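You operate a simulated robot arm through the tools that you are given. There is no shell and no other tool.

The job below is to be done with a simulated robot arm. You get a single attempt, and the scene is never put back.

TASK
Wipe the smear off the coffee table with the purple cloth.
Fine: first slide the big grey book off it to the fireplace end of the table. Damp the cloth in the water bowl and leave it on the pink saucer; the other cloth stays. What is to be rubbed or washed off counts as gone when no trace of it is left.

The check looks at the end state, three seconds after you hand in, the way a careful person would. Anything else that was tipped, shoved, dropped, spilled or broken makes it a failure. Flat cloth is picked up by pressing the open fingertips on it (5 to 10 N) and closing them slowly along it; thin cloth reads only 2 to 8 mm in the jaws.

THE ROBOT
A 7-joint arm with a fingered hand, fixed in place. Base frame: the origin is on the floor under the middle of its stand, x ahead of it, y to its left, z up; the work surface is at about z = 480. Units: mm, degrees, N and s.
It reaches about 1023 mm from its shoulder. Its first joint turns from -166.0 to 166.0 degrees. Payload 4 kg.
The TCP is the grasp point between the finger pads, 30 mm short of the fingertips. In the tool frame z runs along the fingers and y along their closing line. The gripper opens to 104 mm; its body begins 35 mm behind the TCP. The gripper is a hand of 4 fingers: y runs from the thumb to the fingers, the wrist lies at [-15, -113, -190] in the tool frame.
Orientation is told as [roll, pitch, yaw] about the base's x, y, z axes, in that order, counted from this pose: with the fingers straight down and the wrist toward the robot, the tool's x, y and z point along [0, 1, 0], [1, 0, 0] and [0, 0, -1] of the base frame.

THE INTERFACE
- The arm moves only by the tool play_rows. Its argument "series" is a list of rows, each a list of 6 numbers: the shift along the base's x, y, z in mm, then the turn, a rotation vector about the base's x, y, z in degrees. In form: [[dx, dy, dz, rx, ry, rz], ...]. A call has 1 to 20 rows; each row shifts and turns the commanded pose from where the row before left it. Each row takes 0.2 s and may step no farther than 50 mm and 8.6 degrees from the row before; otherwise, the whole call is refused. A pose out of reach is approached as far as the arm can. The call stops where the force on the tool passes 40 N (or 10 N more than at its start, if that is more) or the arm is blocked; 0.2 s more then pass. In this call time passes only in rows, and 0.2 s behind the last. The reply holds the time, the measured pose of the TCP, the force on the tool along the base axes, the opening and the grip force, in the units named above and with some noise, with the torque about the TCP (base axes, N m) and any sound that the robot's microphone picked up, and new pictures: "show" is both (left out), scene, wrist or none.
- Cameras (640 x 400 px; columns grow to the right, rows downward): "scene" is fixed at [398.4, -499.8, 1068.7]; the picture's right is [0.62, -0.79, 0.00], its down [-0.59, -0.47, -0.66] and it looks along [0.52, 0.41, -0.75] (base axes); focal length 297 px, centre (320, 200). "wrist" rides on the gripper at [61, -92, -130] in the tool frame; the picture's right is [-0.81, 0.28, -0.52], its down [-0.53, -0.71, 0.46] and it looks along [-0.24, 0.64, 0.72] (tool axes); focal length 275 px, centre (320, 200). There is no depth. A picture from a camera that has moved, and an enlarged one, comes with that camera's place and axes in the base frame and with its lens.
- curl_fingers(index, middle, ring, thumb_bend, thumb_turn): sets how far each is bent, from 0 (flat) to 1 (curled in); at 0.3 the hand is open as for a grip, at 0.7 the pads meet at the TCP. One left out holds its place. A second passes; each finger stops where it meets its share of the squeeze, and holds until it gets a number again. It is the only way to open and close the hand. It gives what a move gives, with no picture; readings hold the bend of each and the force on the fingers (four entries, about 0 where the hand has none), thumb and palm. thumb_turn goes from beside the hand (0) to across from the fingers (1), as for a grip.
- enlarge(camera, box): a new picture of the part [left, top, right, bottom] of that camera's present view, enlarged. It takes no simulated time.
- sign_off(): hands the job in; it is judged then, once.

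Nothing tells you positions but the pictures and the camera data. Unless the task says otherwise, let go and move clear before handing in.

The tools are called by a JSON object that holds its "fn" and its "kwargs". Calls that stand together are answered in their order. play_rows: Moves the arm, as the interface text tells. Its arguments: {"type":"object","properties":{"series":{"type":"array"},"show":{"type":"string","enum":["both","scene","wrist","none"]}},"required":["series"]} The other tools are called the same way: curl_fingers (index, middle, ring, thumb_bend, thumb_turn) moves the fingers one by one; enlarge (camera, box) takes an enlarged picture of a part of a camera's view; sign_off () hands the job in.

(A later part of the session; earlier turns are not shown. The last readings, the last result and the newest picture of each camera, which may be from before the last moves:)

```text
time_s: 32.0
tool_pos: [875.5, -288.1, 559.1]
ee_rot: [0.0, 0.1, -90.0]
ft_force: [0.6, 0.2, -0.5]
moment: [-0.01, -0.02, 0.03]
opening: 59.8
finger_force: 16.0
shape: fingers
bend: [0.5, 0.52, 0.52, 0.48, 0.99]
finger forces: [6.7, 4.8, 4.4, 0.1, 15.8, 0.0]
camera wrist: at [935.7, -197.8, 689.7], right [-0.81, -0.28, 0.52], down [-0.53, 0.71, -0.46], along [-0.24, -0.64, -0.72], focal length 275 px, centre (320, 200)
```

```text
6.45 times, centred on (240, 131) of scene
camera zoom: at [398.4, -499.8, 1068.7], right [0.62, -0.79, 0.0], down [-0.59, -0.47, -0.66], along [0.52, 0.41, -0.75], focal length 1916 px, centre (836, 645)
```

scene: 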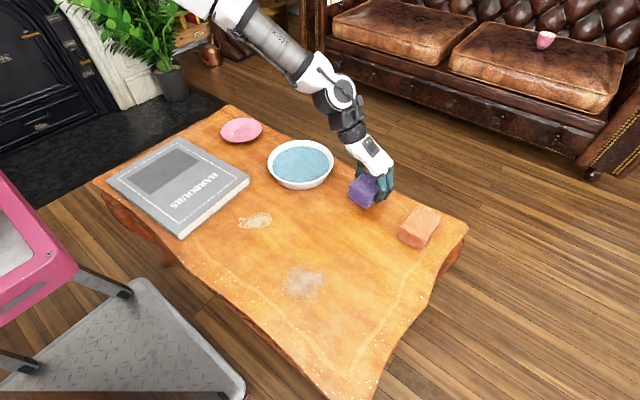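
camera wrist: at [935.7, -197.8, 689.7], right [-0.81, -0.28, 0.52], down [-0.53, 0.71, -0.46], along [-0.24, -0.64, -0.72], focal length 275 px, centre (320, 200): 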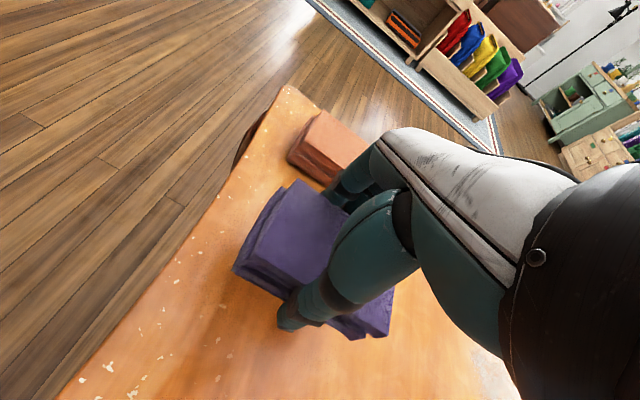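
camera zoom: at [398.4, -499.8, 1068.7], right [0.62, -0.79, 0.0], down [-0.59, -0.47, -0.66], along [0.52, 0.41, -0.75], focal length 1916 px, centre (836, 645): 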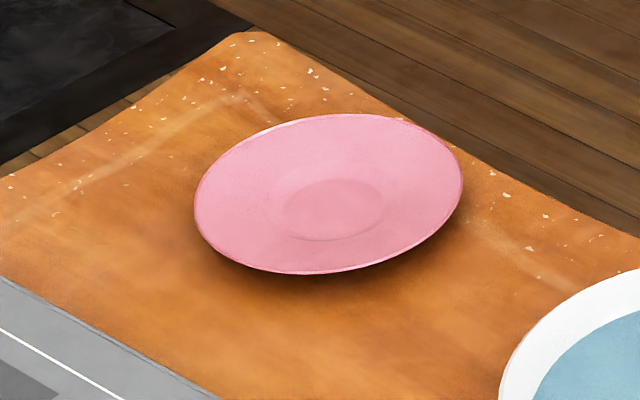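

The bowl centre is about (858, −73), with the rim near z 525 and the water near z 512, inner radius about 75–80. I'll raise the cloth well above the rim and carry it over the bowl.

{"fn": "play_rows", "kwargs": {"series": [[0, 0, 20, 0, 0, 0], [0, 0, 25, 0, 0, 0], [0, 0, 25, 0, 0, 0], [0, 5, 15, 0, 0, 0], [-2, 20, 0, 0, 0, 0], [-2, 25, 0, 0, 0, 0], [-2, 25, 0, 0, 0, 0], [-2, 25, 0, 0, 0, 0], [-2, 25, 0, 0, 0, 0], [-2, 25, 0, 0, 0, 0], [-2, 25, 0, 0, 0, 0], [-2, 20, 0, 0, 0, 0], [-1.5, 15, 0, 0, 0, 0], [0, 5, 0, 0, 0, 0]], "show": "both"}}

{"fn": "enlarge", "kwargs": {"camera": "scene", "box": [220, 80, 380, 200]}}

```text
time_s: 35.0
tool_pos: [857.4, -74.6, 645.9]
ee_rot: [0.0, 0.0, -90.0]
ft_force: [0.5, -0.3, -0.3]
moment: [0.01, 0.01, 0.0]
opening: 59.5
finger_force: 15.9
shape: fingers
bend: [0.5, 0.52, 0.52, 0.48, 0.99]
finger forces: [6.7, 4.8, 4.2, 0.1, 15.7, 0.0]
camera wrist: at [918.3, 16.0, 776.1], right [-0.81, -0.28, 0.52], down [-0.53, 0.71, -0.46], along [-0.24, -0.64, -0.72], focal length 275 px, centre (320, 200)
```

scene: 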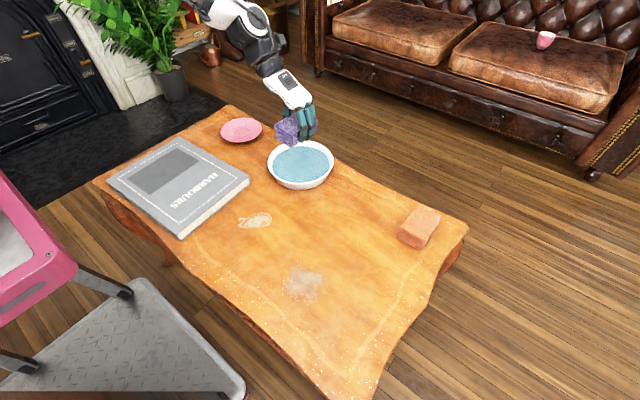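
wrist: 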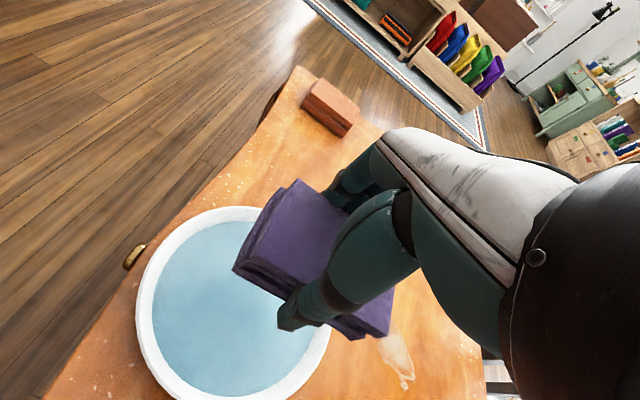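

```text
3.33 times, centred on (300, 140) of scene
camera zoom: at [398.4, -499.8, 1068.7], right [0.62, -0.79, 0.0], down [-0.59, -0.47, -0.66], along [0.52, 0.41, -0.75], focal length 990 px, centre (387, 400)
```

zoom: 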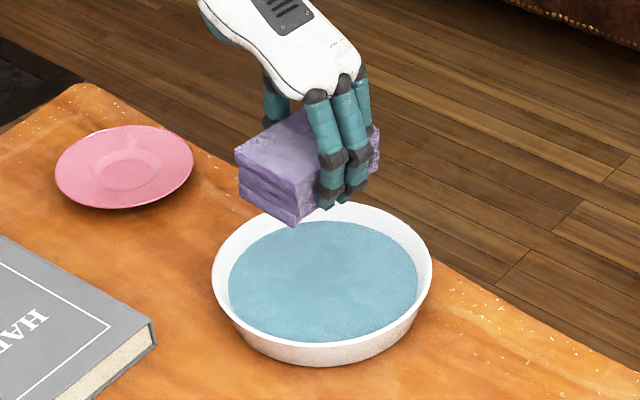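

The wrist view refines the bowl centre to about (862, −71). I'll nudge over and lower the cloth until its underside is just above the water.

{"fn": "play_rows", "kwargs": {"series": [[4, 3, 0, 0, 0, 0], [0, 0, -15, 0, 0, 0], [0, 0, -20, 0, 0, 0], [0, 0, -20, 0, 0, 0], [0, 0, -15, 0, 0, 0], [0, 0, -10, 0, 0, 0]], "show": "both"}}

{"fn": "enlarge", "kwargs": {"camera": "scene", "box": [230, 100, 374, 200]}}

```text
time_s: 36.4
tool_pos: [861.6, -70.6, 565.3]
ee_rot: [-0.1, 0.0, -89.9]
ft_force: [-1.1, -0.5, -0.4]
moment: [0.01, 0.02, 0.02]
opening: 59.5
finger_force: 16.1
shape: fingers
bend: [0.5, 0.52, 0.52, 0.48, 0.99]
finger forces: [6.6, 4.7, 4.4, 0.0, 15.7, 0.1]
camera wrist: at [922.0, 20.5, 695.4], right [-0.81, -0.27, 0.52], down [-0.53, 0.71, -0.46], along [-0.24, -0.64, -0.72], focal length 275 px, centre (320, 200)
```

scene: 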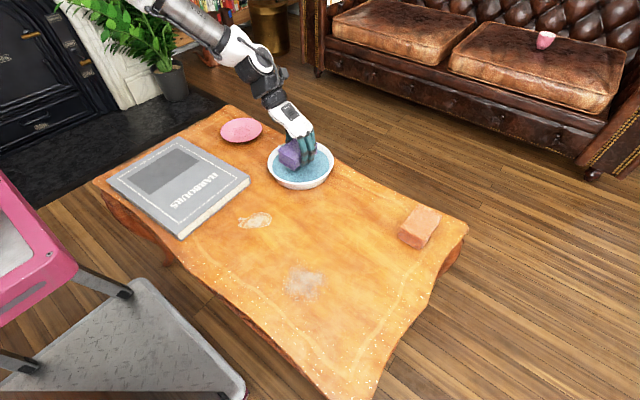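
wrist: 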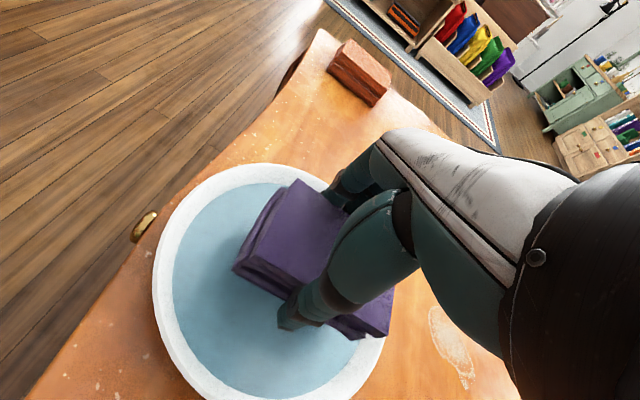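

```text
4.00 times, centred on (302, 150) of scene
camera zoom: at [398.4, -499.8, 1068.7], right [0.62, -0.79, 0.0], down [-0.59, -0.47, -0.66], along [0.52, 0.41, -0.75], focal length 1188 px, centre (392, 400)
```

zoom: 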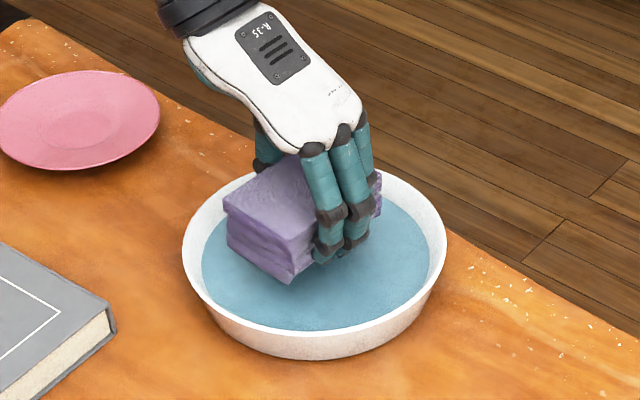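

The cloth is over the water and clear of the rim all round. I'll centre it slightly and dip slowly, keeping well off the bowl floor.

{"fn": "play_rows", "kwargs": {"series": [[0, -6, 0, 0, 0, 0], [0, 0, -4, 0, 0, 0], [0, 0, -4, 0, 0, 0], [0, 0, -4, 0, 0, 0], [0, 0, -3, 0, 0, 0], [0, 0, -3, 0, 0, 0], [0, 0, -3, 0, 0, 0], [0, 0, -2, 0, 0, 0]], "show": "both"}}

{"fn": "enlarge", "kwargs": {"camera": "scene", "box": [230, 100, 374, 200]}}

```text
time_s: 38.2
tool_pos: [861.5, -76.7, 542.2]
ee_rot: [0.0, -0.1, -90.0]
ft_force: [0.0, 0.4, -1.4]
moment: [0.0, -0.02, -0.03]
opening: 59.7
finger_force: 15.5
shape: fingers
bend: [0.5, 0.52, 0.52, 0.48, 0.99]
finger forces: [6.7, 4.7, 4.3, 0.0, 15.7, 0.1]
camera wrist: at [922.3, 13.6, 672.3], right [-0.81, -0.28, 0.52], down [-0.53, 0.71, -0.46], along [-0.24, -0.64, -0.72], focal length 275 px, centre (320, 200)
```

scene: 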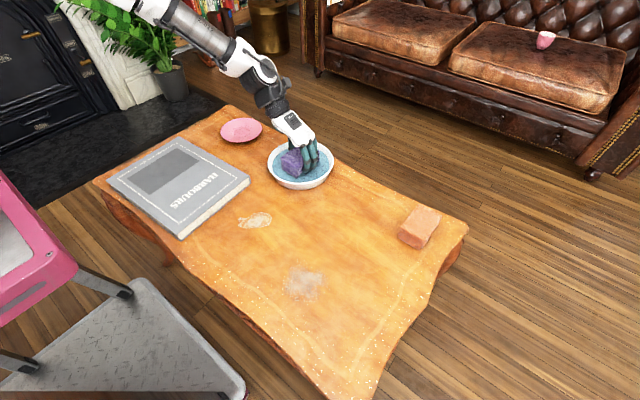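
wrist: 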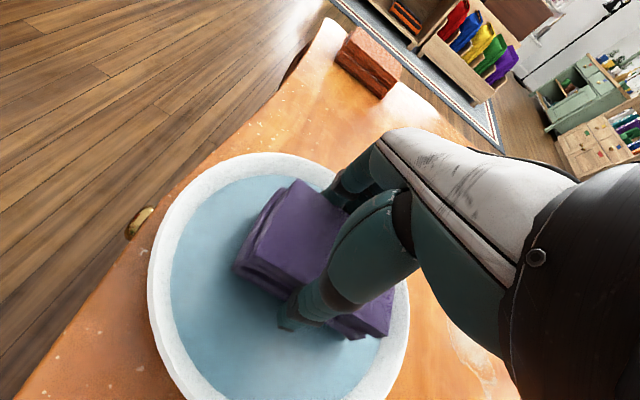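

```text
4.00 times, centred on (302, 150) of scene
camera zoom: at [398.4, -499.8, 1068.7], right [0.62, -0.79, 0.0], down [-0.59, -0.47, -0.66], along [0.52, 0.41, -0.75], focal length 1188 px, centre (392, 400)
```

zoom: 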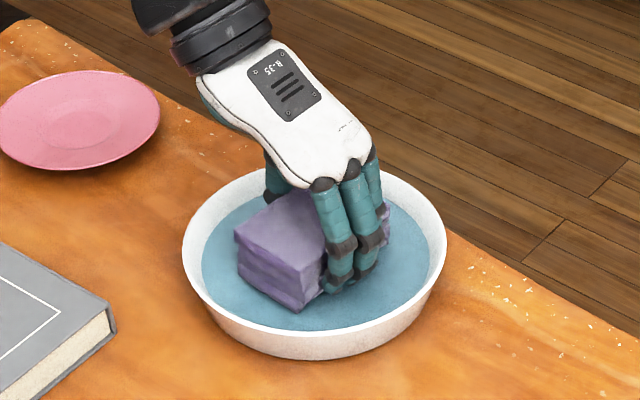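

I can't clearly tell whether the cloth is submerged yet. I'll go a little deeper and check force and appearance.

{"fn": "play_rows", "kwargs": {"series": [[0, 0, -2, 0, 0, 0], [0, 0, -2, 0, 0, 0], [0, 0, -2, 0, 0, 0], [0, 0, 0, 0, 0, 0], [0, 0, 0, 0, 0, 0]], "show": "scene"}}

{"fn": "enlarge", "kwargs": {"camera": "scene", "box": [262, 130, 342, 190]}}

{"fn": "enlarge", "kwargs": {"camera": "wrist", "box": [140, 150, 420, 400]}}

```text
time_s: 39.4
tool_pos: [860.9, -76.7, 535.9]
ee_rot: [0.0, 0.0, -90.0]
ft_force: [0.3, 0.5, -1.0]
moment: [-0.02, -0.03, 0.01]
opening: 59.7
finger_force: 15.7
shape: fingers
bend: [0.5, 0.52, 0.52, 0.48, 0.99]
finger forces: [6.8, 4.7, 4.3, 0.0, 15.7, 0.0]
```

scene: 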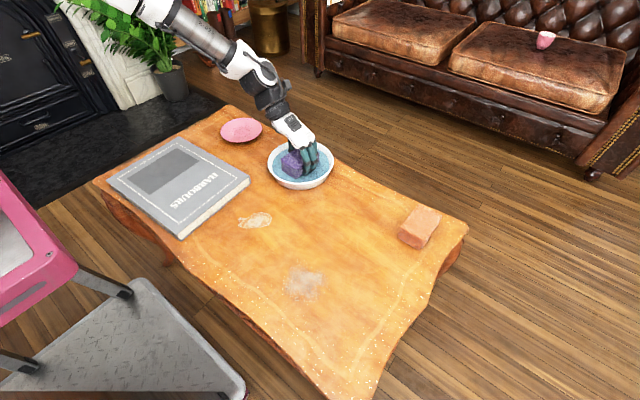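

```text
6.67 times, centred on (302, 160) of scene
camera zoom: at [398.4, -499.8, 1068.7], right [0.62, -0.79, 0.0], down [-0.59, -0.47, -0.66], along [0.52, 0.41, -0.75], focal length 1980 px, centre (440, 467)
```

zoom: 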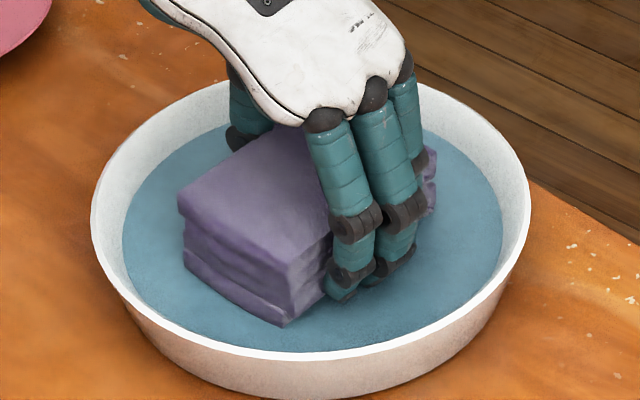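

```text
1.60 times, centred on (280, 275) of wrist
camera zoom: at [922.3, 14.1, 666.2], right [-0.81, -0.28, 0.52], down [-0.53, 0.71, -0.46], along [-0.24, -0.64, -0.72], focal length 440 px, centre (384, 80)
```

zoom: 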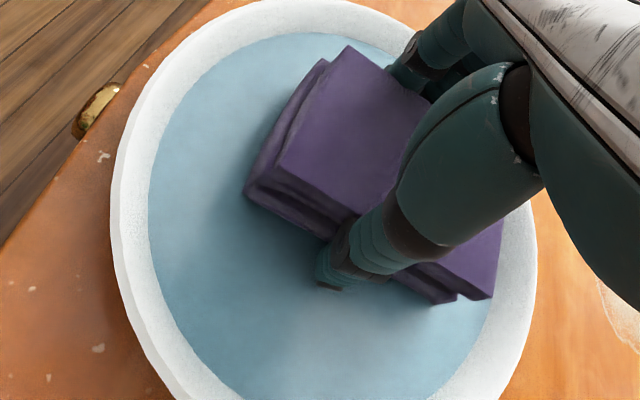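

The lower 7–8 mm of the cloth is now in the water. I'll go 3 mm deeper, let it soak for a moment, then lift slowly and let it drip over the bowl.

{"fn": "play_rows", "kwargs": {"series": [[0, 0, -2, 0, 0, 0], [0, 0, -1, 0, 0, 0], [0, 0, 0, 0, 0, 0], [0, 0, 0, 0, 0, 0], [0, 0, 0, 0, 0, 0], [0, 0, 0, 0, 0, 0], [0, 0, 0, 0, 0, 0]], "show": "none"}}

{"fn": "play_rows", "kwargs": {"series": [[0, 0, 3, 0, 0, 0], [0, 0, 3, 0, 0, 0], [0, 0, 4, 0, 0, 0], [0, 0, 5, 0, 0, 0], [0, 0, 6, 0, 0, 0], [0, 0, 8, 0, 0, 0], [0, 0, 8, 0, 0, 0], [0, 0, 8, 0, 0, 0], [0, 0, 0, 0, 0, 0], [0, 0, 0, 0, 0, 0], [0, 0, 0, 0, 0, 0], [0, 0, 0, 0, 0, 0], [0, 0, 0, 0, 0, 0], [0, 0, 0, 0, 0, 0], [0, 0, 0, 0, 0, 0], [0, 0, 0, 0, 0, 0]], "show": "both"}}

{"fn": "enlarge", "kwargs": {"camera": "scene", "box": [252, 110, 348, 182]}}

```text
time_s: 41.0
tool_pos: [862.7, -76.7, 533.5]
ee_rot: [0.0, 0.0, -89.9]
ft_force: [2.7, 1.5, 15.5]
moment: [-0.4, 0.07, 0.07]
opening: 59.9
finger_force: 16.3
shape: fingers
bend: [0.5, 0.52, 0.52, 0.48, 0.99]
finger forces: [5.9, 5.2, 4.6, 0.1, 17.4, 0.0]
```

```text
time_s: 44.4
tool_pos: [861.2, -78.0, 577.9]
ee_rot: [0.1, 0.1, -90.0]
ft_force: [-0.4, -0.7, -1.0]
moment: [0.04, -0.02, -0.04]
opening: 59.5
finger_force: 15.0
shape: fingers
bend: [0.5, 0.52, 0.52, 0.48, 0.99]
finger forces: [6.5, 4.4, 4.1, 0.0, 14.9, 0.1]
camera wrist: at [922.4, 13.2, 707.4], right [-0.81, -0.28, 0.52], down [-0.53, 0.71, -0.46], along [-0.24, -0.64, -0.72], focal length 275 px, centre (320, 200)
```

scene: 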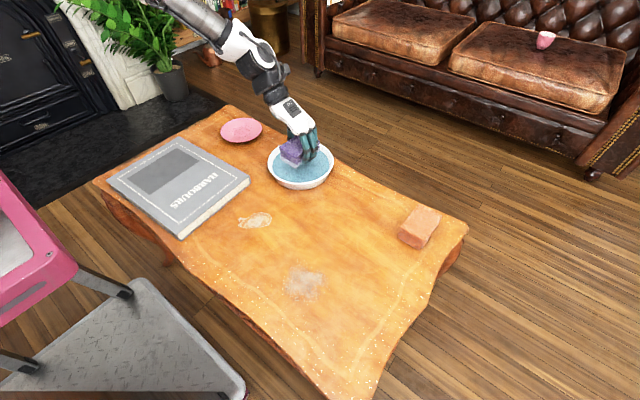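
wrist: 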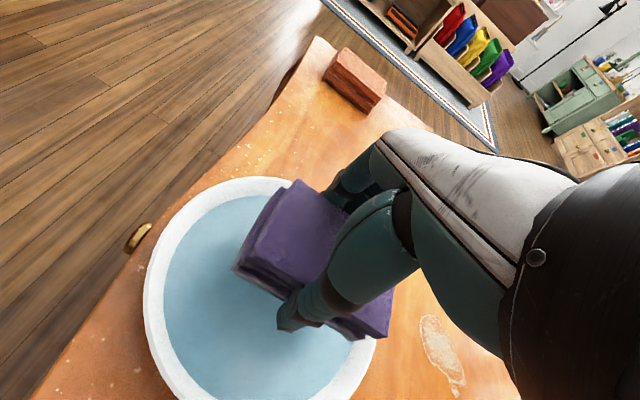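

```text
5.56 times, centred on (300, 146) of scene
camera zoom: at [398.4, -499.8, 1068.7], right [0.62, -0.79, 0.0], down [-0.59, -0.47, -0.66], along [0.52, 0.41, -0.75], focal length 1650 px, centre (431, 500)
```

zoom: 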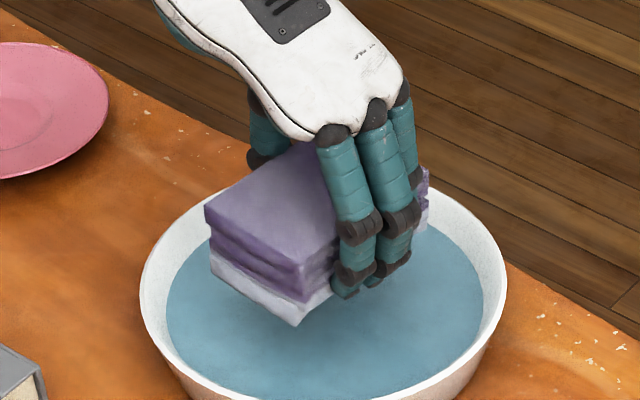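

The lower layers are visibly wet, and the bowl hasn't moved. It touched the bowl floor only briefly, at about 15 N. Before wiping I'll measure both marks again with a clear view.

{"fn": "enlarge", "kwargs": {"camera": "scene", "box": [215, 195, 295, 245]}}

{"fn": "enlarge", "kwargs": {"camera": "scene", "box": [256, 250, 352, 310]}}

{"fn": "enlarge", "kwargs": {"camera": "scene", "box": [160, 170, 400, 400]}}

```text
8.00 times, centred on (255, 220) of scene
camera zoom: at [398.4, -499.8, 1068.7], right [0.62, -0.79, 0.0], down [-0.59, -0.47, -0.66], along [0.52, 0.41, -0.75], focal length 2376 px, centre (840, 40)
```

zoom: 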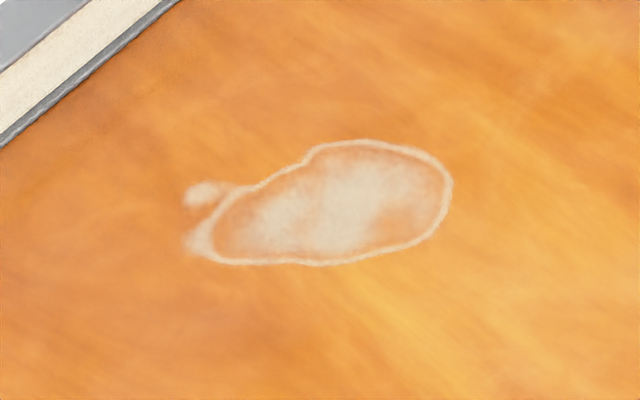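

```text
6.67 times, centred on (304, 280) of scene
camera zoom: at [398.4, -499.8, 1068.7], right [0.62, -0.79, 0.0], down [-0.59, -0.47, -0.66], along [0.52, 0.41, -0.75], focal length 1980 px, centre (427, -333)
```

zoom: 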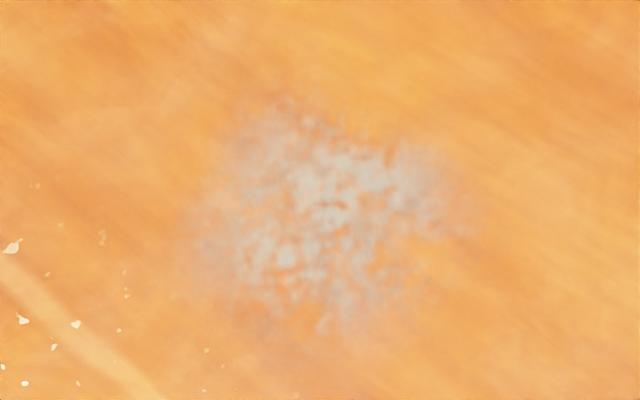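

```text
1.74 times, centred on (280, 285) of scene
camera zoom: at [398.4, -499.8, 1068.7], right [0.62, -0.79, 0.0], down [-0.59, -0.47, -0.66], along [0.52, 0.41, -0.75], focal length 517 px, centre (390, 52)
```

zoom: 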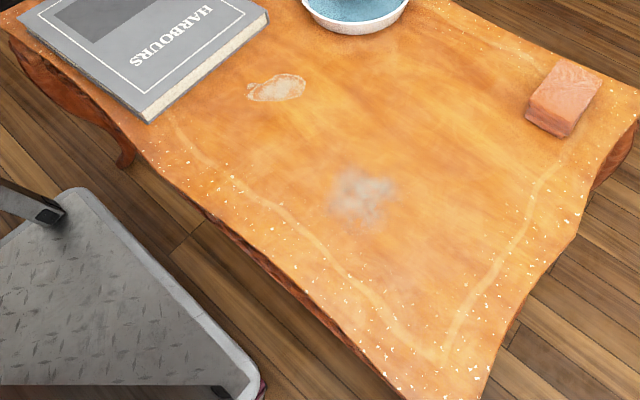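

The dried stain spans roughly x 612–685, y −126 to −53, and the grey smudge x 555–650, y −349 to −252. I'll lift clear of the rim, carry the damp cloth to the dried stain first, and stop just above the table.

{"fn": "play_rows", "kwargs": {"series": [[0, 0, 20, 0, 0, 0], [0, 0, 25, 0, 0, 0], [-5, 0, 5, 0, 0, 0], [-20, -2, 0, 0, 0, 0], [-25, -2, 0, 0, 0, 0], [-30, -3, 0, 0, 0, 0], [-30, -3, 0, 0, 0, 0], [-30, -3, 0, 0, 0, 0], [-30, -3, 0, 0, 0, 0], [-25, -3, 0, 0, 0, 0], [-15, -1, -15, 0, 0, 0], [-3, 0, -25, 0, 0, 0], [0, 0, -25, 0, 0, 0], [0, 0, -20, 0, 0, 0], [0, 0, -10, 0, 0, 0]], "show": "both"}}

{"fn": "enlarge", "kwargs": {"camera": "scene", "box": [200, 165, 328, 245]}}

```text
time_s: 47.6
tool_pos: [647.3, -98.2, 534.2]
ee_rot: [0.0, 0.1, -90.0]
ft_force: [-0.2, 0.8, -0.6]
moment: [-0.03, 0.01, -0.01]
opening: 59.9
finger_force: 14.7
shape: fingers
bend: [0.5, 0.52, 0.52, 0.48, 0.99]
finger forces: [6.3, 4.4, 4.2, 0.0, 14.7, 0.0]
camera wrist: at [709.2, -6.7, 663.1], right [-0.81, -0.28, 0.52], down [-0.53, 0.71, -0.46], along [-0.24, -0.64, -0.72], focal length 275 px, centre (320, 200)
```

scene: 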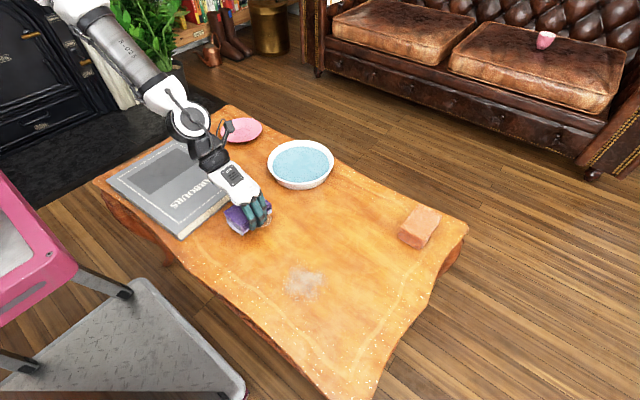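
wrist: 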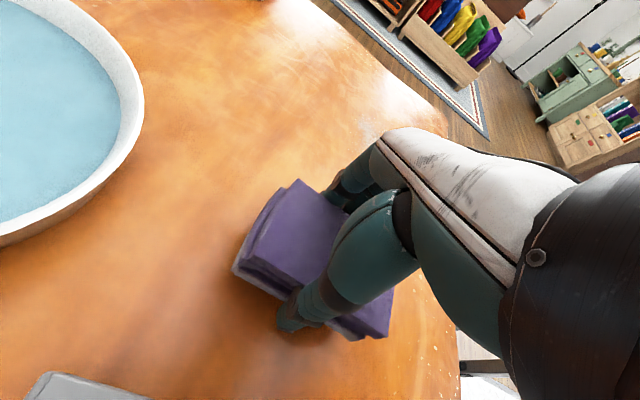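

```text
5.00 times, centred on (264, 205) of scene
camera zoom: at [398.4, -499.8, 1068.7], right [0.62, -0.79, 0.0], down [-0.59, -0.47, -0.66], along [0.52, 0.41, -0.75], focal length 1485 px, centre (600, 175)
```

zoom: 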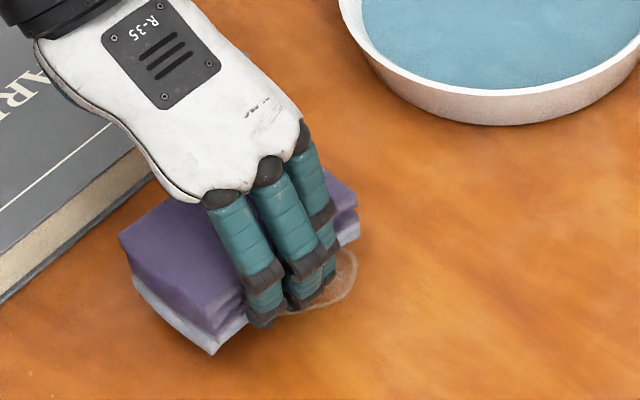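

I'm directly above the dried stain. I'll lower to light contact and read the force before rubbing.

{"fn": "play_rows", "kwargs": {"series": [[0, 0, -6, 0, 0, 0], [0, 0, -4, 0, 0, 0], [0, 0, -3, 0, 0, 0], [0, 0, -2, 0, 0, 0]], "show": "none"}}

```text
time_s: 48.6
tool_pos: [648.7, -97.6, 518.4]
ee_rot: [0.2, 0.0, -90.1]
ft_force: [0.8, 1.5, 13.1]
moment: [-0.3, 0.09, 0.0]
opening: 59.6
finger_force: 16.3
shape: fingers
bend: [0.5, 0.52, 0.52, 0.48, 0.99]
finger forces: [6.0, 4.9, 4.4, 0.0, 17.1, 0.1]
```

Contact is good at about 13 N. I'll ease it slightly and rub in a raster across the stain.

{"fn": "play_rows", "kwargs": {"series": [[0, 0, 0.5, 0, 0, 0], [12, 0, 0, 0, 0, 0], [12, 0, 0, 0, 0, 0], [0, -10, 0, 0, 0, 0], [-12, 0, 0, 0, 0, 0], [-12, 0, 0, 0, 0, 0], [-12, 0, 0, 0, 0, 0], [-12, 0, 0, 0, 0, 0], [0, -10, 0, 0, 0, 0], [12, 0, 0, 0, 0, 0], [12, 0, 0, 0, 0, 0], [12, 0, 0, 0, 0, 0], [12, 0, 0, 0, 0, 0], [0, -12, 0, 0, 0, 0], [-12, 0, 0, 0, 0, 0], [-12, 0, 0, 0, 0, 0], [-12, 0, 0, 0, 0, 0], [-12, 0, 0, 0, 0, 0]], "show": "both"}}

{"fn": "enlarge", "kwargs": {"camera": "scene", "box": [200, 165, 328, 245]}}

```text
time_s: 52.4
tool_pos: [623.3, -128.6, 518.8]
ee_rot: [0.0, 0.0, -89.9]
ft_force: [2.1, 0.5, 1.7]
moment: [-0.09, 0.01, 0.02]
opening: 60.0
finger_force: 15.2
shape: fingers
bend: [0.51, 0.53, 0.52, 0.48, 0.99]
finger forces: [6.5, 4.7, 4.3, 0.1, 15.2, 0.1]
camera wrist: at [685.0, -38.6, 648.5], right [-0.81, -0.28, 0.52], down [-0.53, 0.71, -0.46], along [-0.24, -0.64, -0.72], focal length 275 px, centre (320, 200)
```

scene: 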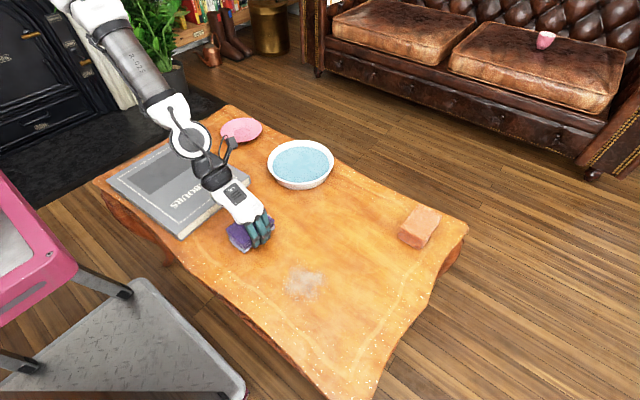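
wrist: 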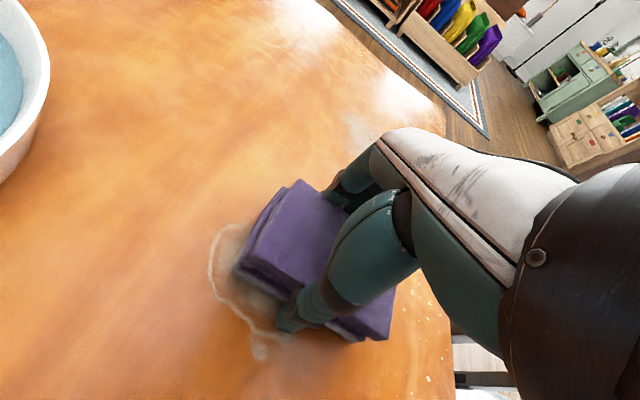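

```text
5.00 times, centred on (264, 205) of scene
camera zoom: at [398.4, -499.8, 1068.7], right [0.62, -0.79, 0.0], down [-0.59, -0.47, -0.66], along [0.52, 0.41, -0.75], focal length 1485 px, centre (600, 175)
```

zoom: 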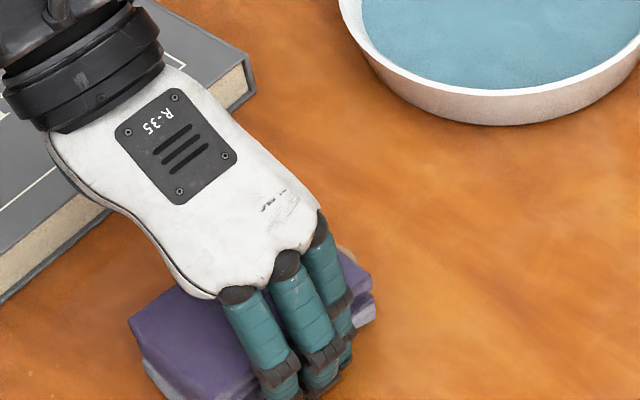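

The stain still shows in the wrist view and the contact force has dropped to about 2 N. I'll press a bit more and repeat the passes.

{"fn": "play_rows", "kwargs": {"series": [[0, 0, -1.0, 0, 0, 0], [12, 0, 0, 0, 0, 0], [12, 0, 0, 0, 0, 0], [12, 0, 0, 0, 0, 0], [12, 0, 0, 0, 0, 0], [10, 0, 0, 0, 0, 0], [0, 12, 0, 0, 0, 0], [-12, 0, 0, 0, 0, 0], [-12, 0, 0, 0, 0, 0], [-12, 0, 0, 0, 0, 0], [-12, 0, 0, 0, 0, 0], [-12, 0, 0, 0, 0, 0]], "show": "wrist"}}

```text
time_s: 55.0
tool_pos: [622.3, -115.8, 517.8]
ee_rot: [0.1, 0.1, -90.0]
ft_force: [3.7, -0.1, 6.8]
moment: [-0.2, 0.03, 0.1]
opening: 59.8
finger_force: 16.2
shape: fingers
bend: [0.5, 0.52, 0.52, 0.48, 0.99]
finger forces: [6.4, 4.8, 4.3, 0.0, 15.7, 0.1]
camera wrist: at [683.7, -26.5, 647.9], right [-0.81, -0.28, 0.52], down [-0.53, 0.71, -0.46], along [-0.24, -0.64, -0.72], focal length 275 px, centre (320, 200)
```

wrist: 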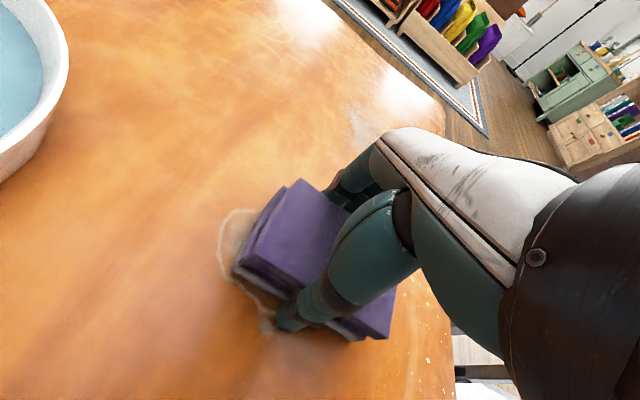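

Contact is now about 7 N. I'll keep rubbing across the stain's full width, then move aside to see the effect.

{"fn": "play_rows", "kwargs": {"series": [[12, 0, 0, 0, 0, 0], [14, 0, 0, 0, 0, 0], [14, 0, 0, 0, 0, 0], [14, 0, 0, 0, 0, 0], [10, 0, 0, 0, 0, 0], [0, 12, 0, 0, 0, 0], [-14, 0, 0, 0, 0, 0], [-14, 0, 0, 0, 0, 0], [-14, 0, 0, 0, 0, 0], [-14, 0, 0, 0, 0, 0], [0, 12, 0, 0, 0, 0], [14, 0, 0, 0, 0, 0], [14, 0, 0, 0, 0, 0], [14, 0, 0, 0, 0, 0], [14, 0, 0, 0, 0, 0]], "show": "none"}}

{"fn": "play_rows", "kwargs": {"series": [[-12, -12, 0, 0, 0, 0], [-12, -12, 0, 0, 0, 0], [-12, -12, 0, 0, 0, 0], [-8, -14, 0, 0, 0, 0], [0, -14, 0, 0, 0, 0], [0, -14, 0, 0, 0, 0], [0, -14, 0, 0, 0, 0], [0, -14, 0, 0, 0, 0]], "show": "both"}}

{"fn": "enlarge", "kwargs": {"camera": "scene", "box": [200, 165, 328, 245]}}

{"fn": "enlarge", "kwargs": {"camera": "wrist", "box": [120, 180, 360, 400]}}

```text
time_s: 58.2
tool_pos: [686.9, -91.2, 518.1]
ee_rot: [0.0, 0.0, -90.0]
ft_force: [-1.1, -0.2, 1.1]
moment: [-0.05, 0.07, 0.01]
opening: 60.1
finger_force: 15.2
shape: fingers
bend: [0.5, 0.52, 0.52, 0.48, 0.99]
finger forces: [6.8, 4.4, 3.8, 0.0, 15.2, 0.0]
```

```text
time_s: 60.0
tool_pos: [643.0, -198.2, 518.2]
ee_rot: [0.0, 0.0, -90.0]
ft_force: [-0.3, 2.4, 5.0]
moment: [-0.09, 0.02, -0.04]
opening: 59.8
finger_force: 15.7
shape: fingers
bend: [0.5, 0.53, 0.53, 0.48, 0.99]
finger forces: [6.4, 4.2, 3.7, 0.1, 16.4, 0.1]
camera wrist: at [703.6, -107.6, 647.9], right [-0.81, -0.28, 0.52], down [-0.53, 0.71, -0.46], along [-0.24, -0.65, -0.72], focal length 275 px, centre (320, 200)
```

scene: 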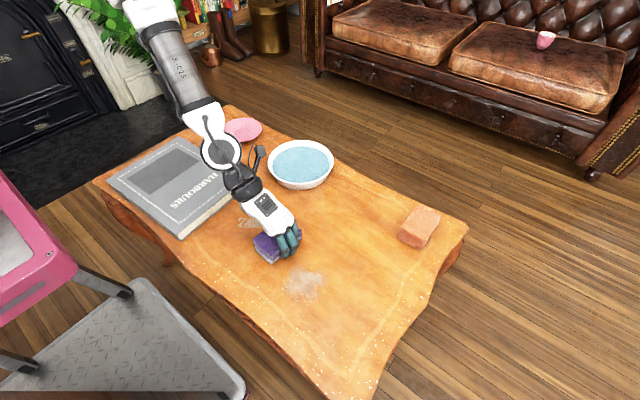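
wrist: 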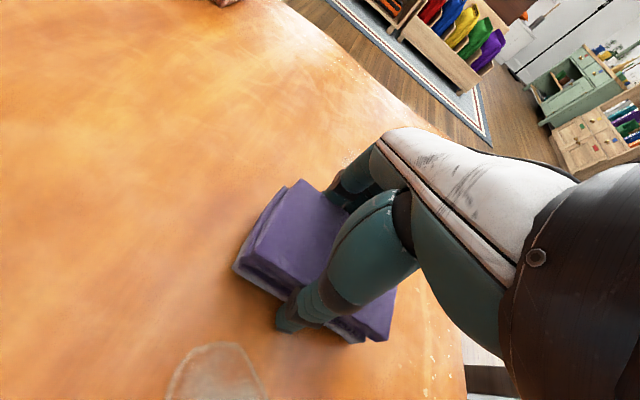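

```text
5.00 times, centred on (264, 205) of scene
camera zoom: at [398.4, -499.8, 1068.7], right [0.62, -0.79, 0.0], down [-0.59, -0.47, -0.66], along [0.52, 0.41, -0.75], focal length 1485 px, centre (600, 175)
```

zoom: 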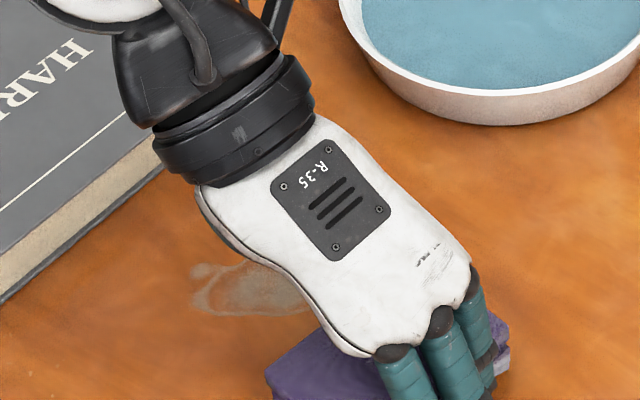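

```text
1.82 times, centred on (240, 290) of wrist
camera zoom: at [703.6, -107.6, 647.9], right [-0.81, -0.28, 0.52], down [-0.53, 0.71, -0.46], along [-0.24, -0.65, -0.72], focal length 500 px, centre (466, 36)
```

zoom: 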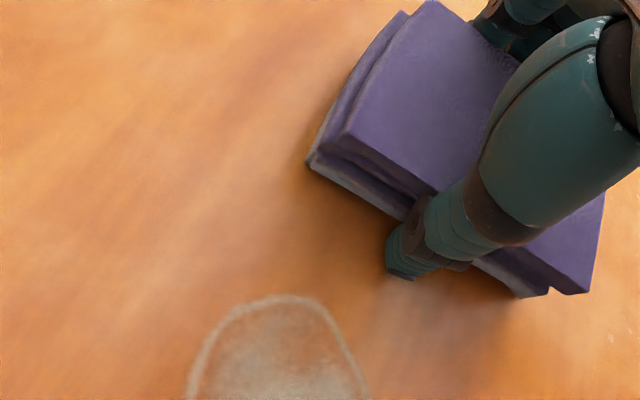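

The stain has clearly faded, so rubbing works and it just needs more passes. I'll go back over it with slightly more pressure and faster strokes.

{"fn": "play_rows", "kwargs": {"series": [[0, 18, -0.4, 0, 0, 0], [0, 18, -0.3, 0, 0, 0], [0, 18, 0, 0, 0, 0], [0, 18, 0, 0, 0, 0], [0, 18, 0, 0, 0, 0], [0, 18, 0, 0, 0, 0], [0, 10, 0, 0, 0, 0], [7, 0, 0, 0, 0, 0], [0, -17, 0, 0, 0, 0], [0, -17, 0, 0, 0, 0], [0, -17, 0, 0, 0, 0], [12, 0, 0, 0, 0, 0], [0, 17, 0, 0, 0, 0], [0, 17, 0, 0, 0, 0], [0, 17, 0, 0, 0, 0], [12, 0, 0, 0, 0, 0], [0, -17, 0, 0, 0, 0], [0, -17, 0, 0, 0, 0], [0, -17, 0, 0, 0, 0]], "show": "none"}}

{"fn": "play_rows", "kwargs": {"series": [[-15, 0, -0.2, 0, 0, 0], [-15, 0, 0, 0, 0, 0], [-15, 0, 0, 0, 0, 0], [-15, 0, 0, 0, 0, 0], [0, 14, 0, 0, 0, 0], [15, 0, 0, 0, 0, 0], [15, 0, 0, 0, 0, 0], [15, 0, 0, 0, 0, 0], [15, 0, 0, 0, 0, 0], [0, 14, 0, 0, 0, 0], [-15, 0, 0, 0, 0, 0], [-15, 0, 0, 0, 0, 0], [-15, 0, 0, 0, 0, 0], [-15, 0, 0, 0, 0, 0], [0, 14, 0, 0, 0, 0], [15, 0, 0, 0, 0, 0], [15, 0, 0, 0, 0, 0], [15, 0, 0, 0, 0, 0], [15, 0, 0, 0, 0, 0]], "show": "both"}}

{"fn": "enlarge", "kwargs": {"camera": "wrist", "box": [120, 180, 360, 400]}}

```text
time_s: 64.0
tool_pos: [672.8, -131.6, 517.4]
ee_rot: [0.0, 0.0, -89.8]
ft_force: [0.4, 3.5, 7.0]
moment: [-0.1, 0.08, -0.1]
opening: 60.0
finger_force: 15.0
shape: fingers
bend: [0.5, 0.53, 0.53, 0.49, 0.99]
finger forces: [6.4, 4.3, 3.4, 0.0, 17.9, 0.0]
```

```text
time_s: 68.0
tool_pos: [674.6, -89.7, 515.9]
ee_rot: [0.0, 0.0, -90.0]
ft_force: [-6.0, 0.8, 14.9]
moment: [-0.4, 0.2, -0.13]
opening: 60.3
finger_force: 17.6
shape: fingers
bend: [0.5, 0.52, 0.52, 0.49, 0.99]
finger forces: [7.9, 5.3, 4.0, 0.0, 17.1, 0.0]
camera wrist: at [735.1, 0.7, 646.1], right [-0.81, -0.27, 0.52], down [-0.53, 0.71, -0.46], along [-0.24, -0.65, -0.72], focal length 275 px, centre (320, 200)
```

scene: 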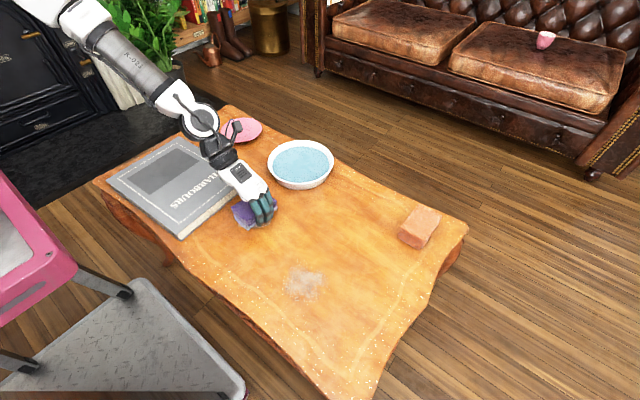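
wrist: 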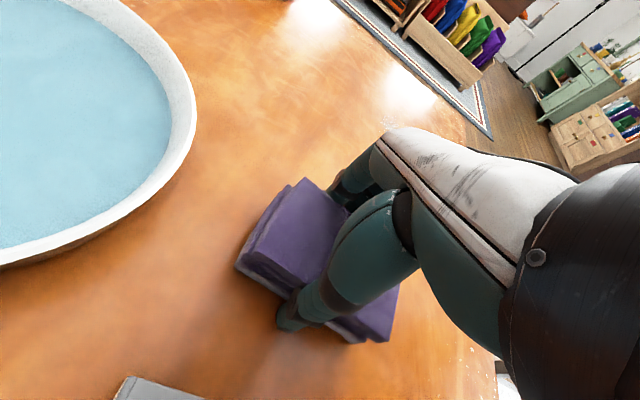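

```text
1.82 times, centred on (240, 290) of wrist
camera zoom: at [735.1, 0.7, 646.1], right [-0.81, -0.27, 0.52], down [-0.53, 0.71, -0.46], along [-0.24, -0.65, -0.72], focal length 500 px, centre (466, 36)
```

zoom: 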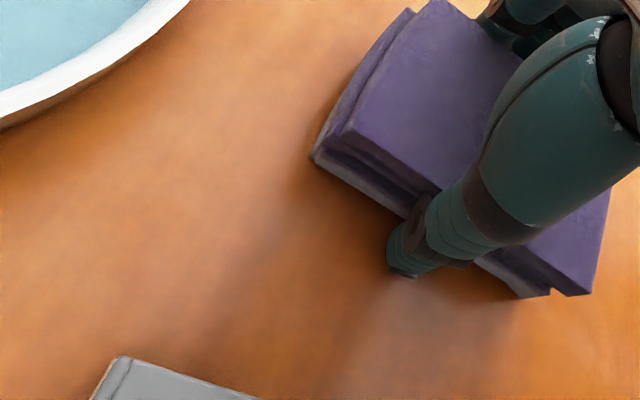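

Force is now about 15 N with good contact. I'll do one more pass over the tail end at lower x, then lift away to inspect.

{"fn": "play_rows", "kwargs": {"series": [[-15, 0, 0.4, 0, 0, 0], [-15, 0, 0.3, 0, 0, 0], [-15, 0, 0, 0, 0, 0], [-15, 0, 0, 0, 0, 0], [-12, 0, 0, 0, 0, 0], [0, 10, 0, 0, 0, 0], [15, 0, 0, 0, 0, 0], [15, 0, 0, 0, 0, 0], [15, 0, 0, 0, 0, 0], [-15, -15, 0, 0, 0, 0], [-15, -15, 0, 0, 0, 0], [-15, -15, 0, 0, 0, 0], [0, 0, 15, 0, 0, 0], [0, -25, 20, 0, 0, 0], [0, -35, 15, 0, 0, 0], [0, -40, 0, 0, 0, 0], [0, -40, 0, 0, 0, 0], [0, -40, 0, 0, 0, 0]], "show": "both"}}

{"fn": "enlarge", "kwargs": {"camera": "scene", "box": [200, 180, 296, 240]}}

```text
time_s: 71.8
tool_pos: [599.6, -303.0, 565.4]
ee_rot: [0.0, 0.0, -89.9]
ft_force: [0.3, -0.2, -0.3]
moment: [-0.02, 0.0, -0.01]
opening: 59.9
finger_force: 14.9
shape: fingers
bend: [0.5, 0.52, 0.52, 0.49, 0.99]
finger forces: [7.0, 4.3, 3.6, 0.1, 15.1, 0.1]
camera wrist: at [660.3, -213.4, 695.9], right [-0.81, -0.28, 0.52], down [-0.53, 0.71, -0.46], along [-0.24, -0.65, -0.72], focal length 275 px, centre (320, 200)
```

scene: 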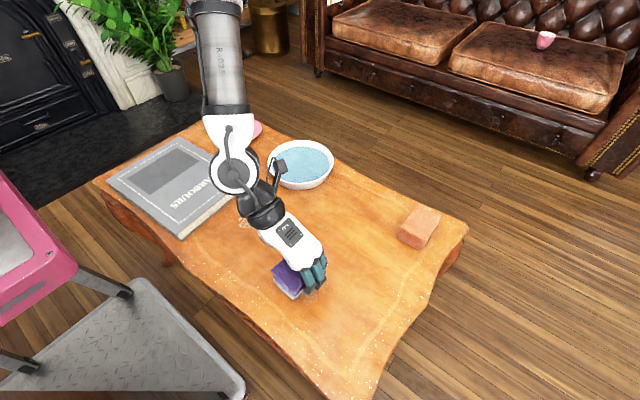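
wrist: 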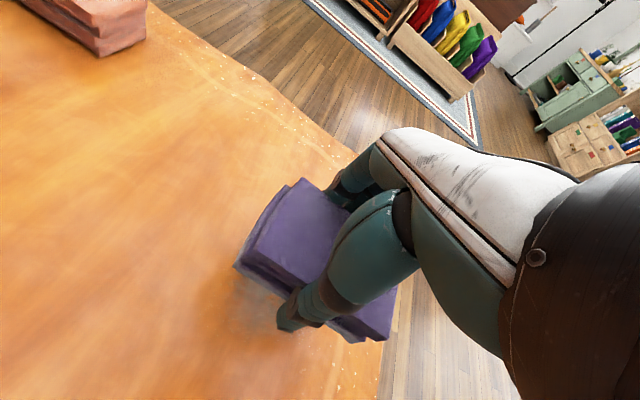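

```text
6.67 times, centred on (248, 210) of scene
camera zoom: at [398.4, -499.8, 1068.7], right [0.62, -0.79, 0.0], down [-0.59, -0.47, -0.66], along [0.52, 0.41, -0.75], focal length 1980 px, centre (800, 133)
```

zoom: 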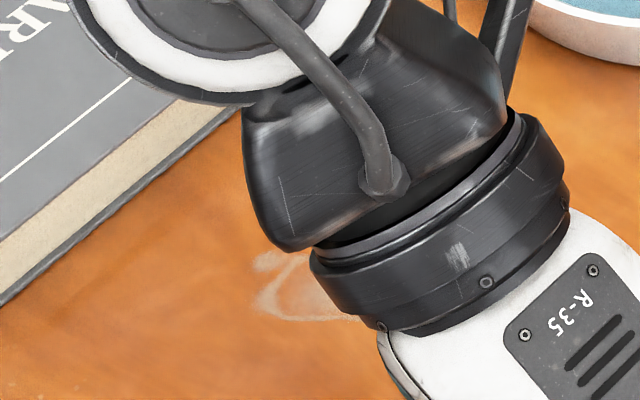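

The dried stain is nearly gone apart from a tail near (620, −70). The contact moment shows I've been pressing on the cloth's finger-side edge, so I'll tilt the hand a few degrees to level it. I'm above the grey smudge now and will do that one with the flatter contact.

{"fn": "play_rows", "kwargs": {"series": [[0, 0, -15, -2, 0, 0], [0, 0, -15, -1, 0, 0], [0, 0, -8, 0, 0, 0], [0, 0, -4, 0, 0, 0], [0, 0, -2, 0, 0, 0]], "show": "none"}}

{"fn": "play_rows", "kwargs": {"series": [[0, 0, -1, 0, 0, 0], [0, 0, -1, 0, 0, 0]], "show": "scene"}}

```text
time_s: 73.0
tool_pos: [601.6, -305.6, 523.2]
ee_rot: [0.1, -2.9, -90.1]
ft_force: [-0.6, -0.1, -0.1]
moment: [0.0, 0.0, 0.01]
opening: 59.9
finger_force: 15.0
shape: fingers
bend: [0.5, 0.52, 0.52, 0.49, 0.99]
finger forces: [7.1, 4.2, 3.7, 0.1, 14.9, 0.0]
```

```text
time_s: 73.6
tool_pos: [600.9, -303.5, 522.1]
ee_rot: [0.1, -2.9, -90.1]
ft_force: [-0.2, -0.7, -1.0]
moment: [0.01, -0.01, -0.01]
opening: 60.0
finger_force: 15.1
shape: fingers
bend: [0.5, 0.52, 0.52, 0.49, 0.99]
finger forces: [7.0, 4.3, 3.6, 0.0, 14.9, 0.1]
```

scene: 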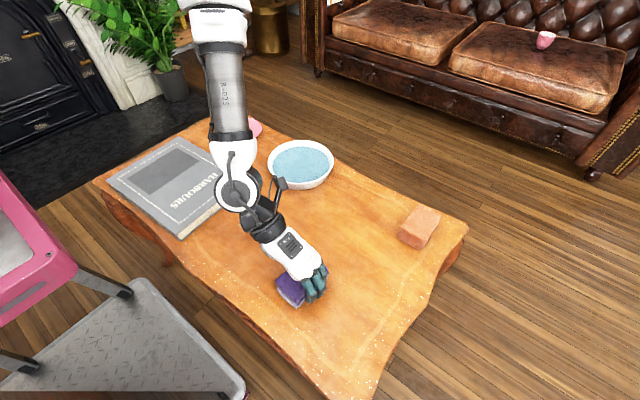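

No contact yet. I'll keep lowering in small steps until it touches.

{"fn": "play_rows", "kwargs": {"series": [[0, 0, -1, 0, 0, 0], [0, 0, -1, 0, 0, 0], [0, 0, -0.8, 0, 0, 0]], "show": "none"}}

```text
time_s: 74.4
tool_pos: [602.2, -305.6, 517.7]
ee_rot: [-0.1, -3.0, -90.0]
ft_force: [0.5, 0.1, -0.2]
moment: [0.0, 0.01, 0.0]
opening: 60.1
finger_force: 14.7
shape: fingers
bend: [0.5, 0.52, 0.52, 0.49, 0.99]
finger forces: [7.1, 4.1, 3.6, 0.0, 15.0, 0.1]
```

{"fn": "play_rows", "kwargs": {"series": [[0, 0, -0.8, 0, 0, 0], [0, 0, -0.8, 0, 0, 0]], "show": "none"}}

{"fn": "play_rows", "kwargs": {"series": [[0, 0, -0.6, 0, 0, 0], [0, 0, -0.6, 0, 0, 0]], "show": "none"}}

```text
time_s: 75.0
tool_pos: [602.2, -305.1, 518.2]
ee_rot: [0.0, -3.1, -90.1]
ft_force: [1.8, -1.2, 7.1]
moment: [0.18, 0.03, -0.04]
opening: 60.0
finger_force: 14.8
shape: fingers
bend: [0.5, 0.52, 0.52, 0.49, 0.99]
finger forces: [7.9, 4.4, 3.7, 0.1, 14.2, 0.0]
```

```text
time_s: 75.6
tool_pos: [600.5, -306.5, 516.5]
ee_rot: [-0.1, -3.0, -90.0]
ft_force: [1.9, -3.0, 8.1]
moment: [0.2, 0.01, -0.01]
opening: 59.8
finger_force: 15.0
shape: fingers
bend: [0.5, 0.53, 0.53, 0.49, 0.99]
finger forces: [8.8, 4.1, 3.4, 0.0, 14.0, 0.1]
```

Now it contacts on the opposite (thumb-side) edge, so level is about halfway. I'll tilt back 1.5°.

{"fn": "play_rows", "kwargs": {"series": [[0, 0, 1, 1.5, 0, 0], [0, 0, -0.6, 0, 0, 0], [0, 0, -0.6, 0, 0, 0]], "show": "none"}}

```text
time_s: 76.4
tool_pos: [599.9, -304.2, 515.0]
ee_rot: [-0.1, -1.5, -89.9]
ft_force: [-1.0, 2.3, 9.1]
moment: [-0.16, 0.06, -0.01]
opening: 59.8
finger_force: 16.3
shape: fingers
bend: [0.5, 0.53, 0.53, 0.49, 0.99]
finger forces: [7.3, 4.4, 3.6, 0.0, 17.5, 0.1]
```

The contact flips between edges around −2°, so I'll use about −2° and long y-strokes, which sweep the cloth's 93 mm width over the whole grey smudge.

{"fn": "play_rows", "kwargs": {"series": [[-8, 0, 0, -0.5, 0, 0], [0, -15, 0, 0, 0, 0], [0, -15, 0, 0, 0, 0], [0, 17, 0, 0, 0, 0], [0, 17, 0, 0, 0, 0], [0, 17, 0, 0, 0, 0], [0, 17, 0, 0, 0, 0], [0, 17, 0, 0, 0, 0], [0, 17, 0, 0, 0, 0], [0, 17, 0, 0, 0, 0], [20, 0, 0, 0, 0, 0], [0, -17, 0, 0, 0, 0], [0, -17, 0, 0, 0, 0], [0, -17, 0, 0, 0, 0], [0, -17, 0, 0, 0, 0], [0, -17, 0, 0, 0, 0], [0, -17, 0, 0, 0, 0], [0, -17, 0, 0, 0, 0]], "show": "both"}}

{"fn": "enlarge", "kwargs": {"camera": "wrist", "box": [120, 180, 360, 400]}}

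{"fn": "enlarge", "kwargs": {"camera": "scene", "box": [220, 190, 380, 320]}}

```text
time_s: 80.2
tool_pos: [615.0, -334.1, 515.0]
ee_rot: [0.0, -1.9, -90.0]
ft_force: [-0.5, 1.8, 2.6]
moment: [-0.06, 0.07, -0.04]
opening: 59.9
finger_force: 15.9
shape: fingers
bend: [0.51, 0.53, 0.53, 0.49, 0.99]
finger forces: [7.6, 4.3, 3.5, 0.1, 16.3, 0.0]
camera wrist: at [675.6, -238.8, 642.3], right [-0.81, -0.26, 0.53], down [-0.53, 0.7, -0.48], along [-0.24, -0.67, -0.7], focal length 275 px, centre (320, 200)
```

scene: 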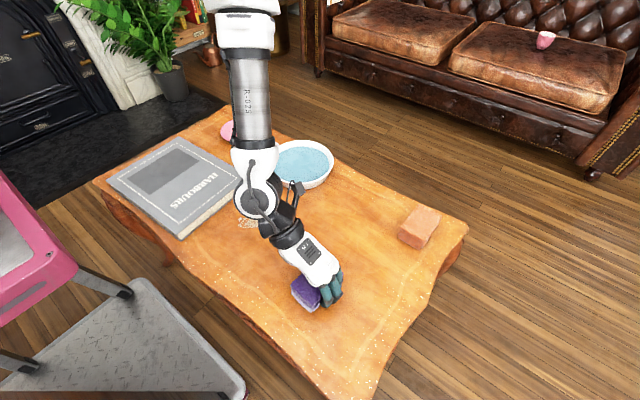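
wrist: 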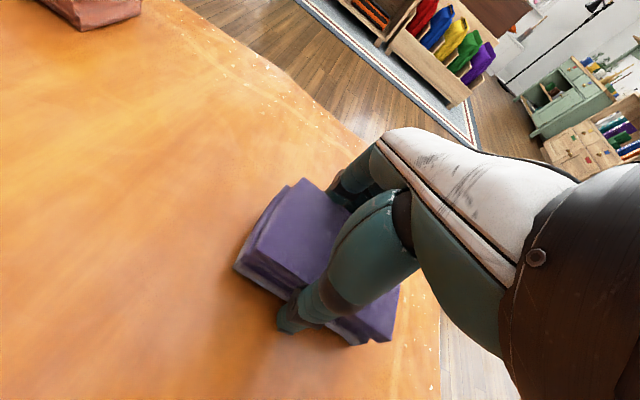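

```text
1.82 times, centred on (240, 290) of wrist
camera zoom: at [675.6, -238.8, 642.3], right [-0.81, -0.26, 0.53], down [-0.53, 0.7, -0.48], along [-0.24, -0.67, -0.7], focal length 500 px, centre (466, 36)
```

zoom: 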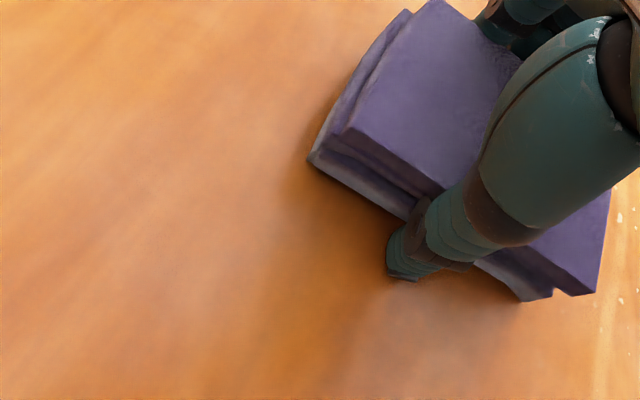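

```text
3.08 times, centred on (300, 255) of scene
camera zoom: at [398.4, -499.8, 1068.7], right [0.62, -0.79, 0.0], down [-0.59, -0.47, -0.66], along [0.52, 0.41, -0.75], focal length 914 px, centre (382, 31)
```

zoom: 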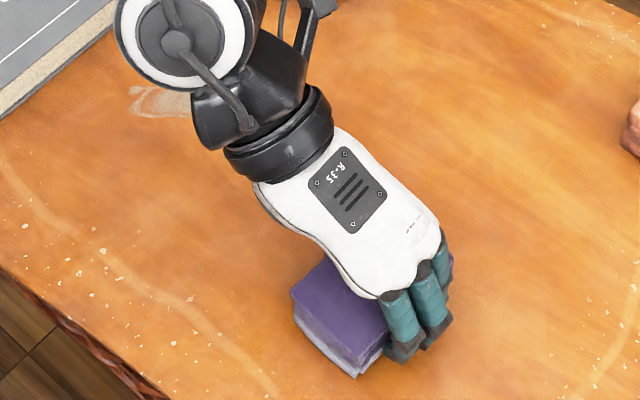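

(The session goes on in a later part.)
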